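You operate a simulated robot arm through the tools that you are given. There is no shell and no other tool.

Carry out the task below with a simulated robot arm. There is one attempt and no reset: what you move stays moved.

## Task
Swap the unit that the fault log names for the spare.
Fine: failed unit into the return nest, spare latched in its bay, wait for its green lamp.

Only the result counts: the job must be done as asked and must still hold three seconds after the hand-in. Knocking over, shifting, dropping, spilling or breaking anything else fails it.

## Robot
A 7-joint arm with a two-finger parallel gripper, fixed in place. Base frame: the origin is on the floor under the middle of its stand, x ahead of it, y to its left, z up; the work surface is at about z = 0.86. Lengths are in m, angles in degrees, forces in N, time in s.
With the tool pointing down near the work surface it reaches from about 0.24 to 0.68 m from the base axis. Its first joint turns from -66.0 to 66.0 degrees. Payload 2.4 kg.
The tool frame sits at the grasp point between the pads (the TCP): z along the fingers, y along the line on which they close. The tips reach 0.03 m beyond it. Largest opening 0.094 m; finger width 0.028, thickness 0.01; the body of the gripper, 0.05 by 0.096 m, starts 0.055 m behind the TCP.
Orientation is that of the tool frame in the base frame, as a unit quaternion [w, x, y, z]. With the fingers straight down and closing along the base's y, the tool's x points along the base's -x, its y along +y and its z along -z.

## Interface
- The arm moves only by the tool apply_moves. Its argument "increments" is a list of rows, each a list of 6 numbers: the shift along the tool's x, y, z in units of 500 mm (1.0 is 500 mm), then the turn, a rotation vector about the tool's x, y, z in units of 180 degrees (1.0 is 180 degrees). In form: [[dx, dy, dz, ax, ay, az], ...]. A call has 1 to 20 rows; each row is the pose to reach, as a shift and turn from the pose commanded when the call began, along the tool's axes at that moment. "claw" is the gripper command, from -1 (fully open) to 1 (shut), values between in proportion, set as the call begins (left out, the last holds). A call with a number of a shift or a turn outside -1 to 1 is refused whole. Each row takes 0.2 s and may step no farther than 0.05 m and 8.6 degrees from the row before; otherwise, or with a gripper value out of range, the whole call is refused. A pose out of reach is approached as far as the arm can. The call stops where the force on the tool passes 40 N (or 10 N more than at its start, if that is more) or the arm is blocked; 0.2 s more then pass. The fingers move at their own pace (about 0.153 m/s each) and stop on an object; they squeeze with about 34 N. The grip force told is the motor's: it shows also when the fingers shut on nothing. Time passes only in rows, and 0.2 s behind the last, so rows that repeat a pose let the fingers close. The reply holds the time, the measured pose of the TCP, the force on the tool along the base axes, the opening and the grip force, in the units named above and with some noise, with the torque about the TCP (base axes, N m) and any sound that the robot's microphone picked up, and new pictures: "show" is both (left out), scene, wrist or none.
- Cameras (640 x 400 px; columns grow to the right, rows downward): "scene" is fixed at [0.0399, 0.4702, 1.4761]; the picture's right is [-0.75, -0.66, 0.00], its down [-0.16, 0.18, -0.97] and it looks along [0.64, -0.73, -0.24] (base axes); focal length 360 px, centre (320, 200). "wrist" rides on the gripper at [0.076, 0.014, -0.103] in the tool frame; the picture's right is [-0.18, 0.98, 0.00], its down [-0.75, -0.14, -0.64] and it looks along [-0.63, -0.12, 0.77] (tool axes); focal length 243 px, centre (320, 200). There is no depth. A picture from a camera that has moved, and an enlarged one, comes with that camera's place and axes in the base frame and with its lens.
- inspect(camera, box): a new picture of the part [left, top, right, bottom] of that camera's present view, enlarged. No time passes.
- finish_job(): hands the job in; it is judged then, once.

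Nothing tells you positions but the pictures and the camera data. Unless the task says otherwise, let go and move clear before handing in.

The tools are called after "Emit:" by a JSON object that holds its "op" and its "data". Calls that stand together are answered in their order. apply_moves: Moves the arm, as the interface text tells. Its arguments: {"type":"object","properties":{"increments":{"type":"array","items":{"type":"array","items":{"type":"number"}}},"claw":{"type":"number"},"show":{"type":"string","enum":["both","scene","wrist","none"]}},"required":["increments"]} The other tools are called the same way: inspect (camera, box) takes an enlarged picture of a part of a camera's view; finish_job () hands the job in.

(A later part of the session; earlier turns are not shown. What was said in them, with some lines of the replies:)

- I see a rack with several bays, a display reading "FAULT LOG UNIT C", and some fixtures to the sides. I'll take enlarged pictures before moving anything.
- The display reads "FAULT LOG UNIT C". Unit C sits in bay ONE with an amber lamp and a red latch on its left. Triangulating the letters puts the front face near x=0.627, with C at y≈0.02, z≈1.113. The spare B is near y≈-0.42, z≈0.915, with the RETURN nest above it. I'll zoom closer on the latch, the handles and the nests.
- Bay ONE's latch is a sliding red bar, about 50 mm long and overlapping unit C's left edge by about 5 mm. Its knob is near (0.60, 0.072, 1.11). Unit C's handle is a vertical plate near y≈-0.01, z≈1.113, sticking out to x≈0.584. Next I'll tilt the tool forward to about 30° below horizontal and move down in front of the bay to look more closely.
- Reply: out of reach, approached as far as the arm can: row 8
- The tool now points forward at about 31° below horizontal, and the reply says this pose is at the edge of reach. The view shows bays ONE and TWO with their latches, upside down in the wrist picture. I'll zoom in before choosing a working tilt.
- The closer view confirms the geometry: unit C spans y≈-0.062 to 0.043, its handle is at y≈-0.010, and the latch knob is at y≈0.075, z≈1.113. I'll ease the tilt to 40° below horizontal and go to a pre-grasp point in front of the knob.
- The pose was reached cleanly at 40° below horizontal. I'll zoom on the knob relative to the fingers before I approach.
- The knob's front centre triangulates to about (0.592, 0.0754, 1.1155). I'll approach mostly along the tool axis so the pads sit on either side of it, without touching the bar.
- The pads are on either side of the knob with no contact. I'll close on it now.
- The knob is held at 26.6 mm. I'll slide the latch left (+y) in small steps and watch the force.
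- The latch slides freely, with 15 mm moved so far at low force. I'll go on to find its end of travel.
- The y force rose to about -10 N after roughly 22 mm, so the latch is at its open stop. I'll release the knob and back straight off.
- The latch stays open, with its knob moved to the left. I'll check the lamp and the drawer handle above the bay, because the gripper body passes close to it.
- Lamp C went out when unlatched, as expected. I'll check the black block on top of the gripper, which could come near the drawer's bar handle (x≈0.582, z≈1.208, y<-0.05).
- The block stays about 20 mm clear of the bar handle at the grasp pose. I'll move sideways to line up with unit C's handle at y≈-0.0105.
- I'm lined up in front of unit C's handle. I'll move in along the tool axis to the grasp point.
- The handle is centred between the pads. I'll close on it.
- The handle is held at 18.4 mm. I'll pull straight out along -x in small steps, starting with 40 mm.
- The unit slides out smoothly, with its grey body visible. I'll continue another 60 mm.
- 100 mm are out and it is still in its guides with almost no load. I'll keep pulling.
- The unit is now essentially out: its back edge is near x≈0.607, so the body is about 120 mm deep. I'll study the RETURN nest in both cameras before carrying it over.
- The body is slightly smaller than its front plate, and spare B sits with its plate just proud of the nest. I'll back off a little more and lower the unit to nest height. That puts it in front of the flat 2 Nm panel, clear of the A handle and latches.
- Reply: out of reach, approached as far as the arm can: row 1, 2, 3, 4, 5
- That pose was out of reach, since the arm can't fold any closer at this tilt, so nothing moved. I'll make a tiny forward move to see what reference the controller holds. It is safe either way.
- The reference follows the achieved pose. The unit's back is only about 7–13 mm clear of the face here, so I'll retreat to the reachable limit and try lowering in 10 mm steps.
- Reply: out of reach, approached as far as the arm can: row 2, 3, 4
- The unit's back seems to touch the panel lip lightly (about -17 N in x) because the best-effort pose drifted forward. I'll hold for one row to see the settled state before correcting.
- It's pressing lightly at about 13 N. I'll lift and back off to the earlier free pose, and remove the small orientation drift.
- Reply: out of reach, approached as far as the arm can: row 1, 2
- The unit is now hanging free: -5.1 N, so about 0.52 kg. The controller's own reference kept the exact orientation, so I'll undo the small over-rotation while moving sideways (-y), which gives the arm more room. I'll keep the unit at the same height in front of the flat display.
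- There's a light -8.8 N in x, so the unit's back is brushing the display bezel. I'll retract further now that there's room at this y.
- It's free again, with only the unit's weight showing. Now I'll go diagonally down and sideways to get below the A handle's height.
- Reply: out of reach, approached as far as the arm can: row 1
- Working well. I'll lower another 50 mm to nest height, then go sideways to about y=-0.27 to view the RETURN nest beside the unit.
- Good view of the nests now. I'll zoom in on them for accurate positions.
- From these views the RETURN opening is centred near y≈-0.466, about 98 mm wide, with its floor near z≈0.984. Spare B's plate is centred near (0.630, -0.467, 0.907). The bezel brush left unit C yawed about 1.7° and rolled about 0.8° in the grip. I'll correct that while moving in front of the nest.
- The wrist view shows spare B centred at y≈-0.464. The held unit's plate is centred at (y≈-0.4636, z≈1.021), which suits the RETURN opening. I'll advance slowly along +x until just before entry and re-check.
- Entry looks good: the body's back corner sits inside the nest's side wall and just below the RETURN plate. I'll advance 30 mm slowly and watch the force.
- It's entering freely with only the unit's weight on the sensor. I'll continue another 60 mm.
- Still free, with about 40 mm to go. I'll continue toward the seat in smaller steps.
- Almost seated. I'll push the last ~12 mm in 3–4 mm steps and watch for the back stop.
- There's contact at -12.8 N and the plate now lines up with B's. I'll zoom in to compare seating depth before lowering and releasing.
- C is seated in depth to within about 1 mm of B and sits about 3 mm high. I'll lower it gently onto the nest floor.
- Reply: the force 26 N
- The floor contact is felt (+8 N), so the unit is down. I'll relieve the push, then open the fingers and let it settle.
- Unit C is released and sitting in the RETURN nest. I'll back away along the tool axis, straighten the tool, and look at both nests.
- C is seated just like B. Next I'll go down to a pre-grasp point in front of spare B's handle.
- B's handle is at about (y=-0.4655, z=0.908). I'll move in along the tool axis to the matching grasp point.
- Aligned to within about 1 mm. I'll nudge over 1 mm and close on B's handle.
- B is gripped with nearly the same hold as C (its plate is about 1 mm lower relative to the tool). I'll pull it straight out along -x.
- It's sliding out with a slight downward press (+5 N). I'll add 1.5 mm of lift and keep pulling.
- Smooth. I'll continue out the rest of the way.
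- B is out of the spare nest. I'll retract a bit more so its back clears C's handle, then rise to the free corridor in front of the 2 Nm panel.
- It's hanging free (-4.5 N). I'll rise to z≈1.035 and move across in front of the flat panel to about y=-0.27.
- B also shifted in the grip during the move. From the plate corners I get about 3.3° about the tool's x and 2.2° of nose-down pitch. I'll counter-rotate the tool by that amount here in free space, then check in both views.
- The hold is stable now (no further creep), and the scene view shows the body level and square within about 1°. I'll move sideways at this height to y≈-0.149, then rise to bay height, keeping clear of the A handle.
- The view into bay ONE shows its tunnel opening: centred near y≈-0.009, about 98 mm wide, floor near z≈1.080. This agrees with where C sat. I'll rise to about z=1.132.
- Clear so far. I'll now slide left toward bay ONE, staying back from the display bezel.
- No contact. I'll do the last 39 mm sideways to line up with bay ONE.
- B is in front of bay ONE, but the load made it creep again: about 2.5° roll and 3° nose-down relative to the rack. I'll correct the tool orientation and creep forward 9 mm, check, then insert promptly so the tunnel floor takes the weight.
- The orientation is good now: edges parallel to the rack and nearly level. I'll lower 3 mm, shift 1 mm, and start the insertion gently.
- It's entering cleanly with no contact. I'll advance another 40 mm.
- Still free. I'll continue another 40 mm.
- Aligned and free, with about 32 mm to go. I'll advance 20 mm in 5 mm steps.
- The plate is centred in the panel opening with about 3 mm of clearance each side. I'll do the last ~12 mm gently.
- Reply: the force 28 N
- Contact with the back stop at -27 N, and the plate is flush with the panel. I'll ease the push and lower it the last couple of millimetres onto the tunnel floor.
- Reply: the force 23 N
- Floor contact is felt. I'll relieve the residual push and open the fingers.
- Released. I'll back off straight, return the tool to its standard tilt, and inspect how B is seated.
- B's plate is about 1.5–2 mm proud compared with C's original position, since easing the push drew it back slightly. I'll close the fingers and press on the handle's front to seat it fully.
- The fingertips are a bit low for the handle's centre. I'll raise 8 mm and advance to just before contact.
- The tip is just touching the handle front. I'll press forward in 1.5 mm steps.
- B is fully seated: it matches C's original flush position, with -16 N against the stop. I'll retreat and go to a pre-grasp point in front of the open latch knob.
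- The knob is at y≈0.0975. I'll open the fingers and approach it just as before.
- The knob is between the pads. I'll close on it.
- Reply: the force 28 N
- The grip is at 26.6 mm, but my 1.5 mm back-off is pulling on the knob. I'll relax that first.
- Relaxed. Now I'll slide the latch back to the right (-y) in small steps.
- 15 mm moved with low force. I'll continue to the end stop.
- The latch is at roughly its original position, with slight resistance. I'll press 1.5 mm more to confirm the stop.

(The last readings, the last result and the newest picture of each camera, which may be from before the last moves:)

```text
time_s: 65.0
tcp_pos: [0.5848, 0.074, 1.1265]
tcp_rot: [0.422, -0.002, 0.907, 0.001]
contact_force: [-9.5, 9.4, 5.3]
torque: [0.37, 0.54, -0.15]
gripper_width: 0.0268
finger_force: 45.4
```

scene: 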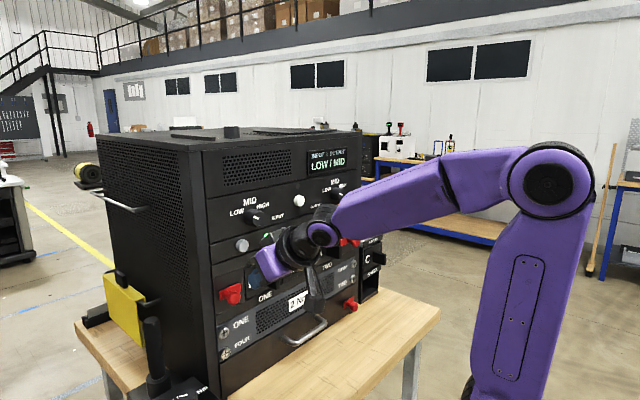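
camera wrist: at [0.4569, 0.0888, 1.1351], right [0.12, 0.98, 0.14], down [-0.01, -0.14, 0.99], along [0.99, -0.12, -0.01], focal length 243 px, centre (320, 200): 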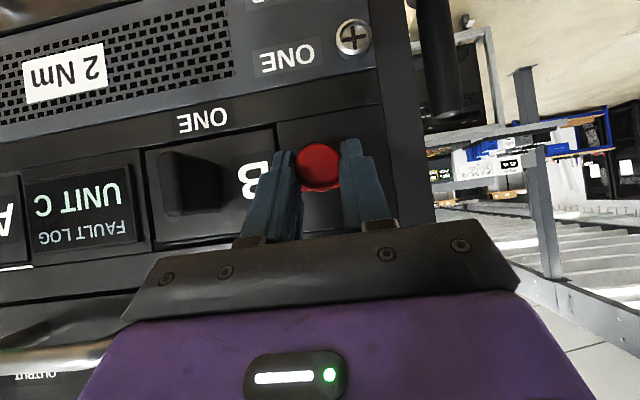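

The force rises to +9 N without movement, so the latch is at its closed stop. I'll relax slightly, open the fingers, and back away.

Emit:
{"op": "apply_moves", "data": {"increments": [[0, 0.002, -0.001, 0, 0, 0]], "claw": 1, "show": "none"}}

Emit:
{"op": "apply_moves", "data": {"increments": [[0, 0, 0, 0, 0, 0], [0, 0, 0, 0, 0, 0], [0, 0, -0.05, 0, 0, 0], [0, 0, -0.12, 0, 0, 0], [0, 0, -0.2, 0, 0, 0], [0, 0, -0.2, 0, 0, 0]], "claw": -0.2, "show": "both"}}

Emit:
{"op": "inspect", "data": {"camera": "wrist", "box": [160, 60, 380, 200]}}

Emit:
{"op": "inspect", "data": {"camera": "scene", "box": [215, 245, 295, 310]}}

```text
time_s: 65.4
tcp_pos: [0.5855, 0.0746, 1.1284]
tcp_rot: [0.422, -0.002, 0.907, -0.001]
contact_force: [-3.5, 8.3, -0.8]
torque: [0.11, -0.34, 0.13]
gripper_width: 0.0267
finger_force: 45.0
```

```text
time_s: 66.8
tcp_pos: [0.5087, 0.0721, 1.1929]
tcp_rot: [0.421, 0.0, 0.907, -0.001]
contact_force: [0.1, 0.5, 0.5]
torque: [-0.02, -0.01, 0.02]
gripper_width: 0.0564
finger_force: 0.1
camera wrist: at [0.3811, 0.087, 1.1995], right [0.12, 0.98, 0.14], down [-0.01, -0.14, 0.99], along [0.99, -0.12, -0.01], focal length 243 px, centre (320, 200)
```

scene: 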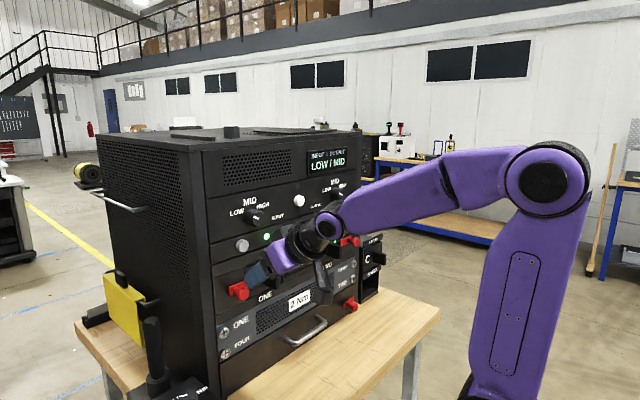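
wrist: 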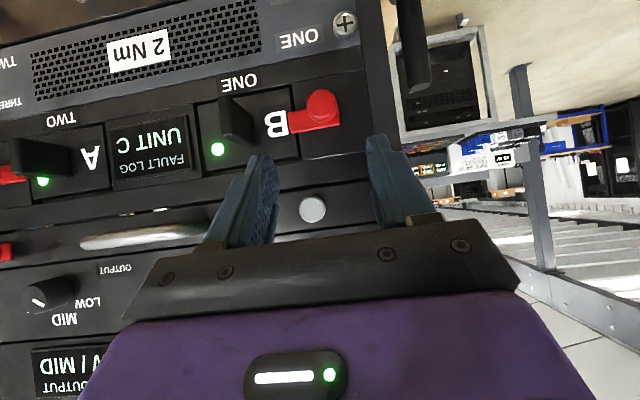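

```text
2.86 times, centred on (270, 130) of wrist
camera zoom: at [0.3811, 0.087, 1.1995], right [0.12, 0.98, 0.14], down [-0.01, -0.14, 0.99], along [0.99, -0.12, -0.01], focal length 693 px, centre (463, 400)
```

zoom: 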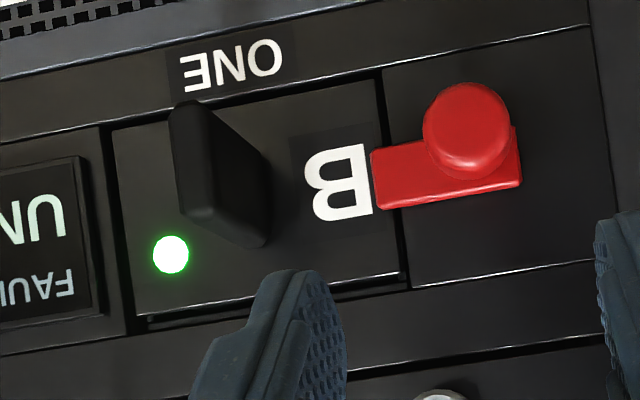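

```text
6.15 times, centred on (255, 278) of scene
camera zoom: at [0.0398, 0.4702, 1.4761], right [-0.75, -0.66, 0.0], down [-0.16, 0.18, -0.97], along [0.64, -0.73, -0.24], focal length 2219 px, centre (720, -277)
```

zoom: 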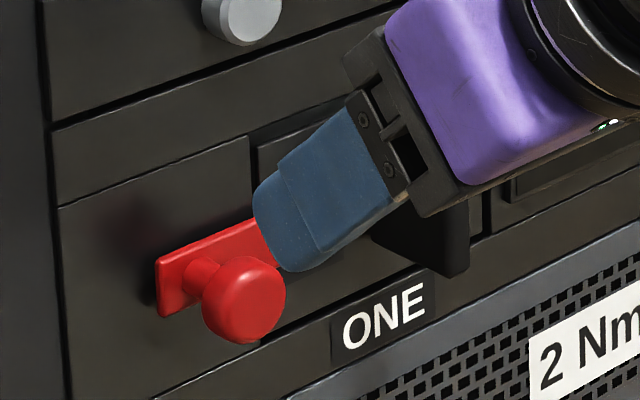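

The lamp on B is green and the latch overlaps its edge as it originally did on C. I'll move the arm clear and do a final check of everything, letting a few seconds pass.

Emit:
{"op": "apply_moves", "data": {"increments": [[-0.0296, -0.02, -0.0684, 0, 0, 0], [-0.0593, -0.04, -0.1368, 0, 0, 0], [-0.0889, -0.06, -0.2052, 0, 0, 0], [-0.0889, -0.06, -0.2052, 0, 0, 0], [-0.0889, -0.06, -0.2052, 0, 0, 0], [-0.0889, -0.06, -0.2052, 0, 0, 0], [-0.0889, -0.06, -0.2052, 0, 0, 0], [-0.0889, -0.06, -0.2052, 0, 0, 0], [-0.0889, -0.06, -0.2052, 0, 0, 0], [-0.0889, -0.06, -0.2052, 0, 0, 0]], "claw": -0.2, "show": "both"}}

Emit:
{"op": "inspect", "data": {"camera": "scene", "box": [210, 220, 400, 330]}}

Emit:
{"op": "inspect", "data": {"camera": "scene", "box": [340, 225, 410, 300]}}

Emit:
{"op": "inspect", "data": {"camera": "scene", "box": [60, 240, 260, 400]}}

```text
time_s: 69.0
tcp_pos: [0.4588, 0.0449, 1.2915]
tcp_rot: [0.423, 0.0, 0.906, -0.001]
contact_force: [0.2, -0.2, -0.3]
torque: [0.01, -0.02, 0.02]
gripper_width: 0.0565
finger_force: 0.0
camera wrist: at [0.3307, 0.0583, 1.2988], right [0.12, 0.98, 0.14], down [-0.01, -0.14, 0.99], along [0.99, -0.12, -0.01], focal length 243 px, centre (320, 200)
```

scene: 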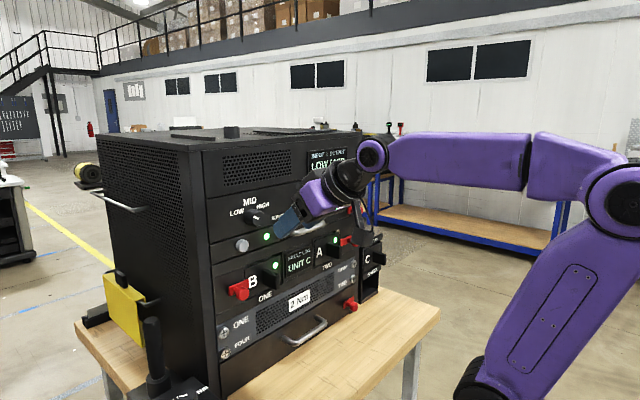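
wrist: 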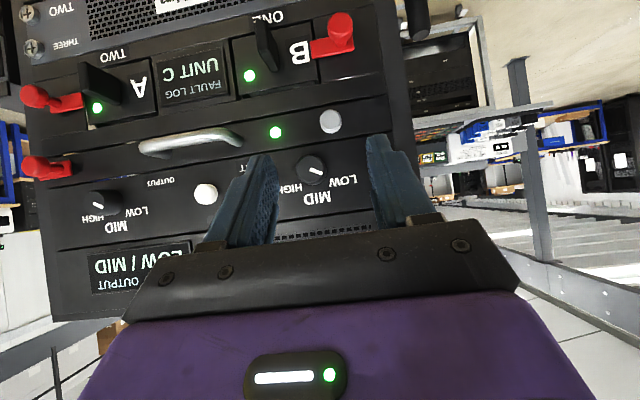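

```text
3.37 times, centred on (305, 275) of scene
camera zoom: at [0.0399, 0.4702, 1.4761], right [-0.75, -0.66, 0.0], down [-0.16, 0.18, -0.97], along [0.64, -0.73, -0.24], focal length 1214 px, centre (370, -53)
```

zoom: 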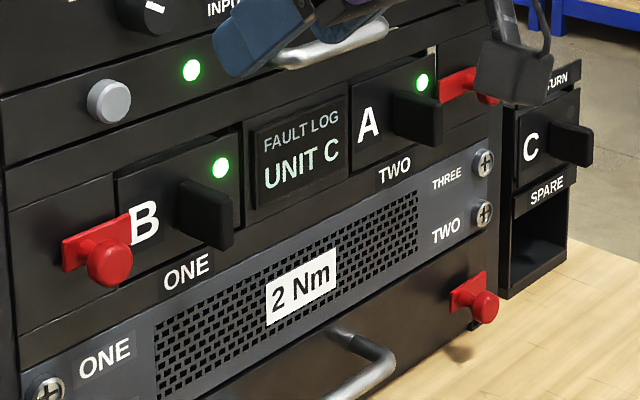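

```text
5.33 times, centred on (375, 262) of scene
camera zoom: at [0.0399, 0.4702, 1.4761], right [-0.75, -0.66, 0.0], down [-0.16, 0.18, -0.97], along [0.64, -0.73, -0.24], focal length 1923 px, centre (27, -133)
```

zoom: 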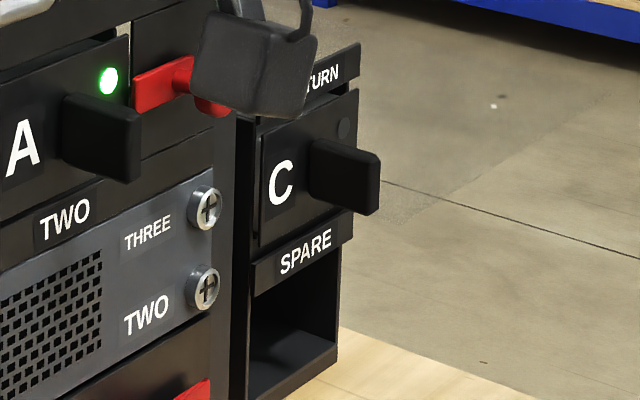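

```text
2.50 times, centred on (160, 320) of scene
camera zoom: at [0.0399, 0.4702, 1.4761], right [-0.75, -0.66, 0.0], down [-0.16, 0.18, -0.97], along [0.64, -0.73, -0.24], focal length 901 px, centre (720, -100)
```

zoom: 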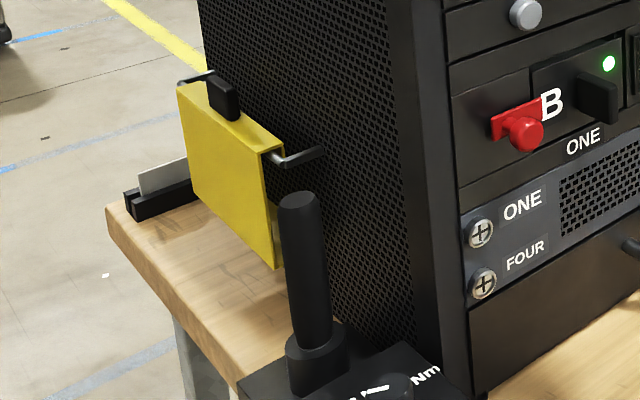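

Everything looks right: B has a steady green lamp, the latch is closed, and C is in RETURN. I'll take one last close look at C's seating from the wrist side before handing in.

Emit:
{"op": "inspect", "data": {"camera": "scene", "box": [360, 235, 405, 285]}}

Emit:
{"op": "inspect", "data": {"camera": "scene", "box": [215, 245, 295, 310]}}

```text
8.00 times, centred on (382, 260) of scene
camera zoom: at [0.0399, 0.4702, 1.4761], right [-0.75, -0.66, 0.0], down [-0.16, 0.18, -0.97], along [0.64, -0.73, -0.24], focal length 2884 px, centre (-180, -280)
```

zoom: 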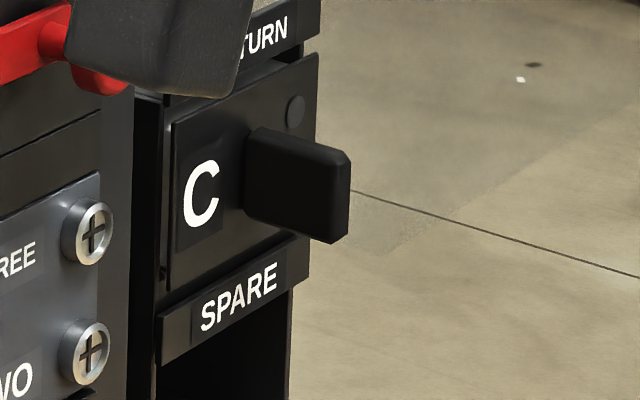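

```text
6.15 times, centred on (255, 278) of scene
camera zoom: at [0.0399, 0.4702, 1.4761], right [-0.75, -0.66, 0.0], down [-0.16, 0.18, -0.97], along [0.64, -0.73, -0.24], focal length 2219 px, centre (720, -277)
```

zoom: 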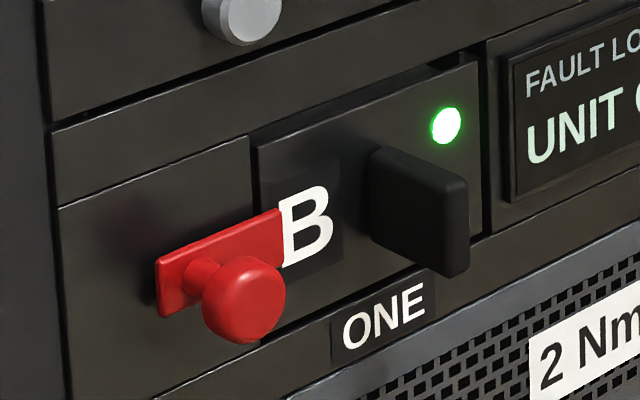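

The lamp on B is steady green with the latch closed over its plate. Unit C sits square in the RETURN nest, and the arm is clear with nothing else disturbed. I'm handing in now.

Emit:
{"op": "finish_job", "data": {}}

```text
The job is handed in.
```

The swap is done and handed in. Unit C, the one named in the fault log, is in the RETURN nest. Spare B is latched in bay ONE, and its lamp was still green after I backed the arm away.

- **Contacts on the way:** Unit C's back brushed the panel below bay ONE and then the display bezel while I carried it over (roughly 10–20 N). I saw no damage or shift to either one in the later pictures.
- **Seating B:** It sat about 2 mm proud after I let go. I pressed on its handle until it was flush with the panel before closing the latch.
- **Seating C:** It rests in the nest within about 1–2 mm of how B sat in its own nest.

The fault log display still read "UNIT C" when I handed in. The task did not ask for it to be cleared, so I left it.
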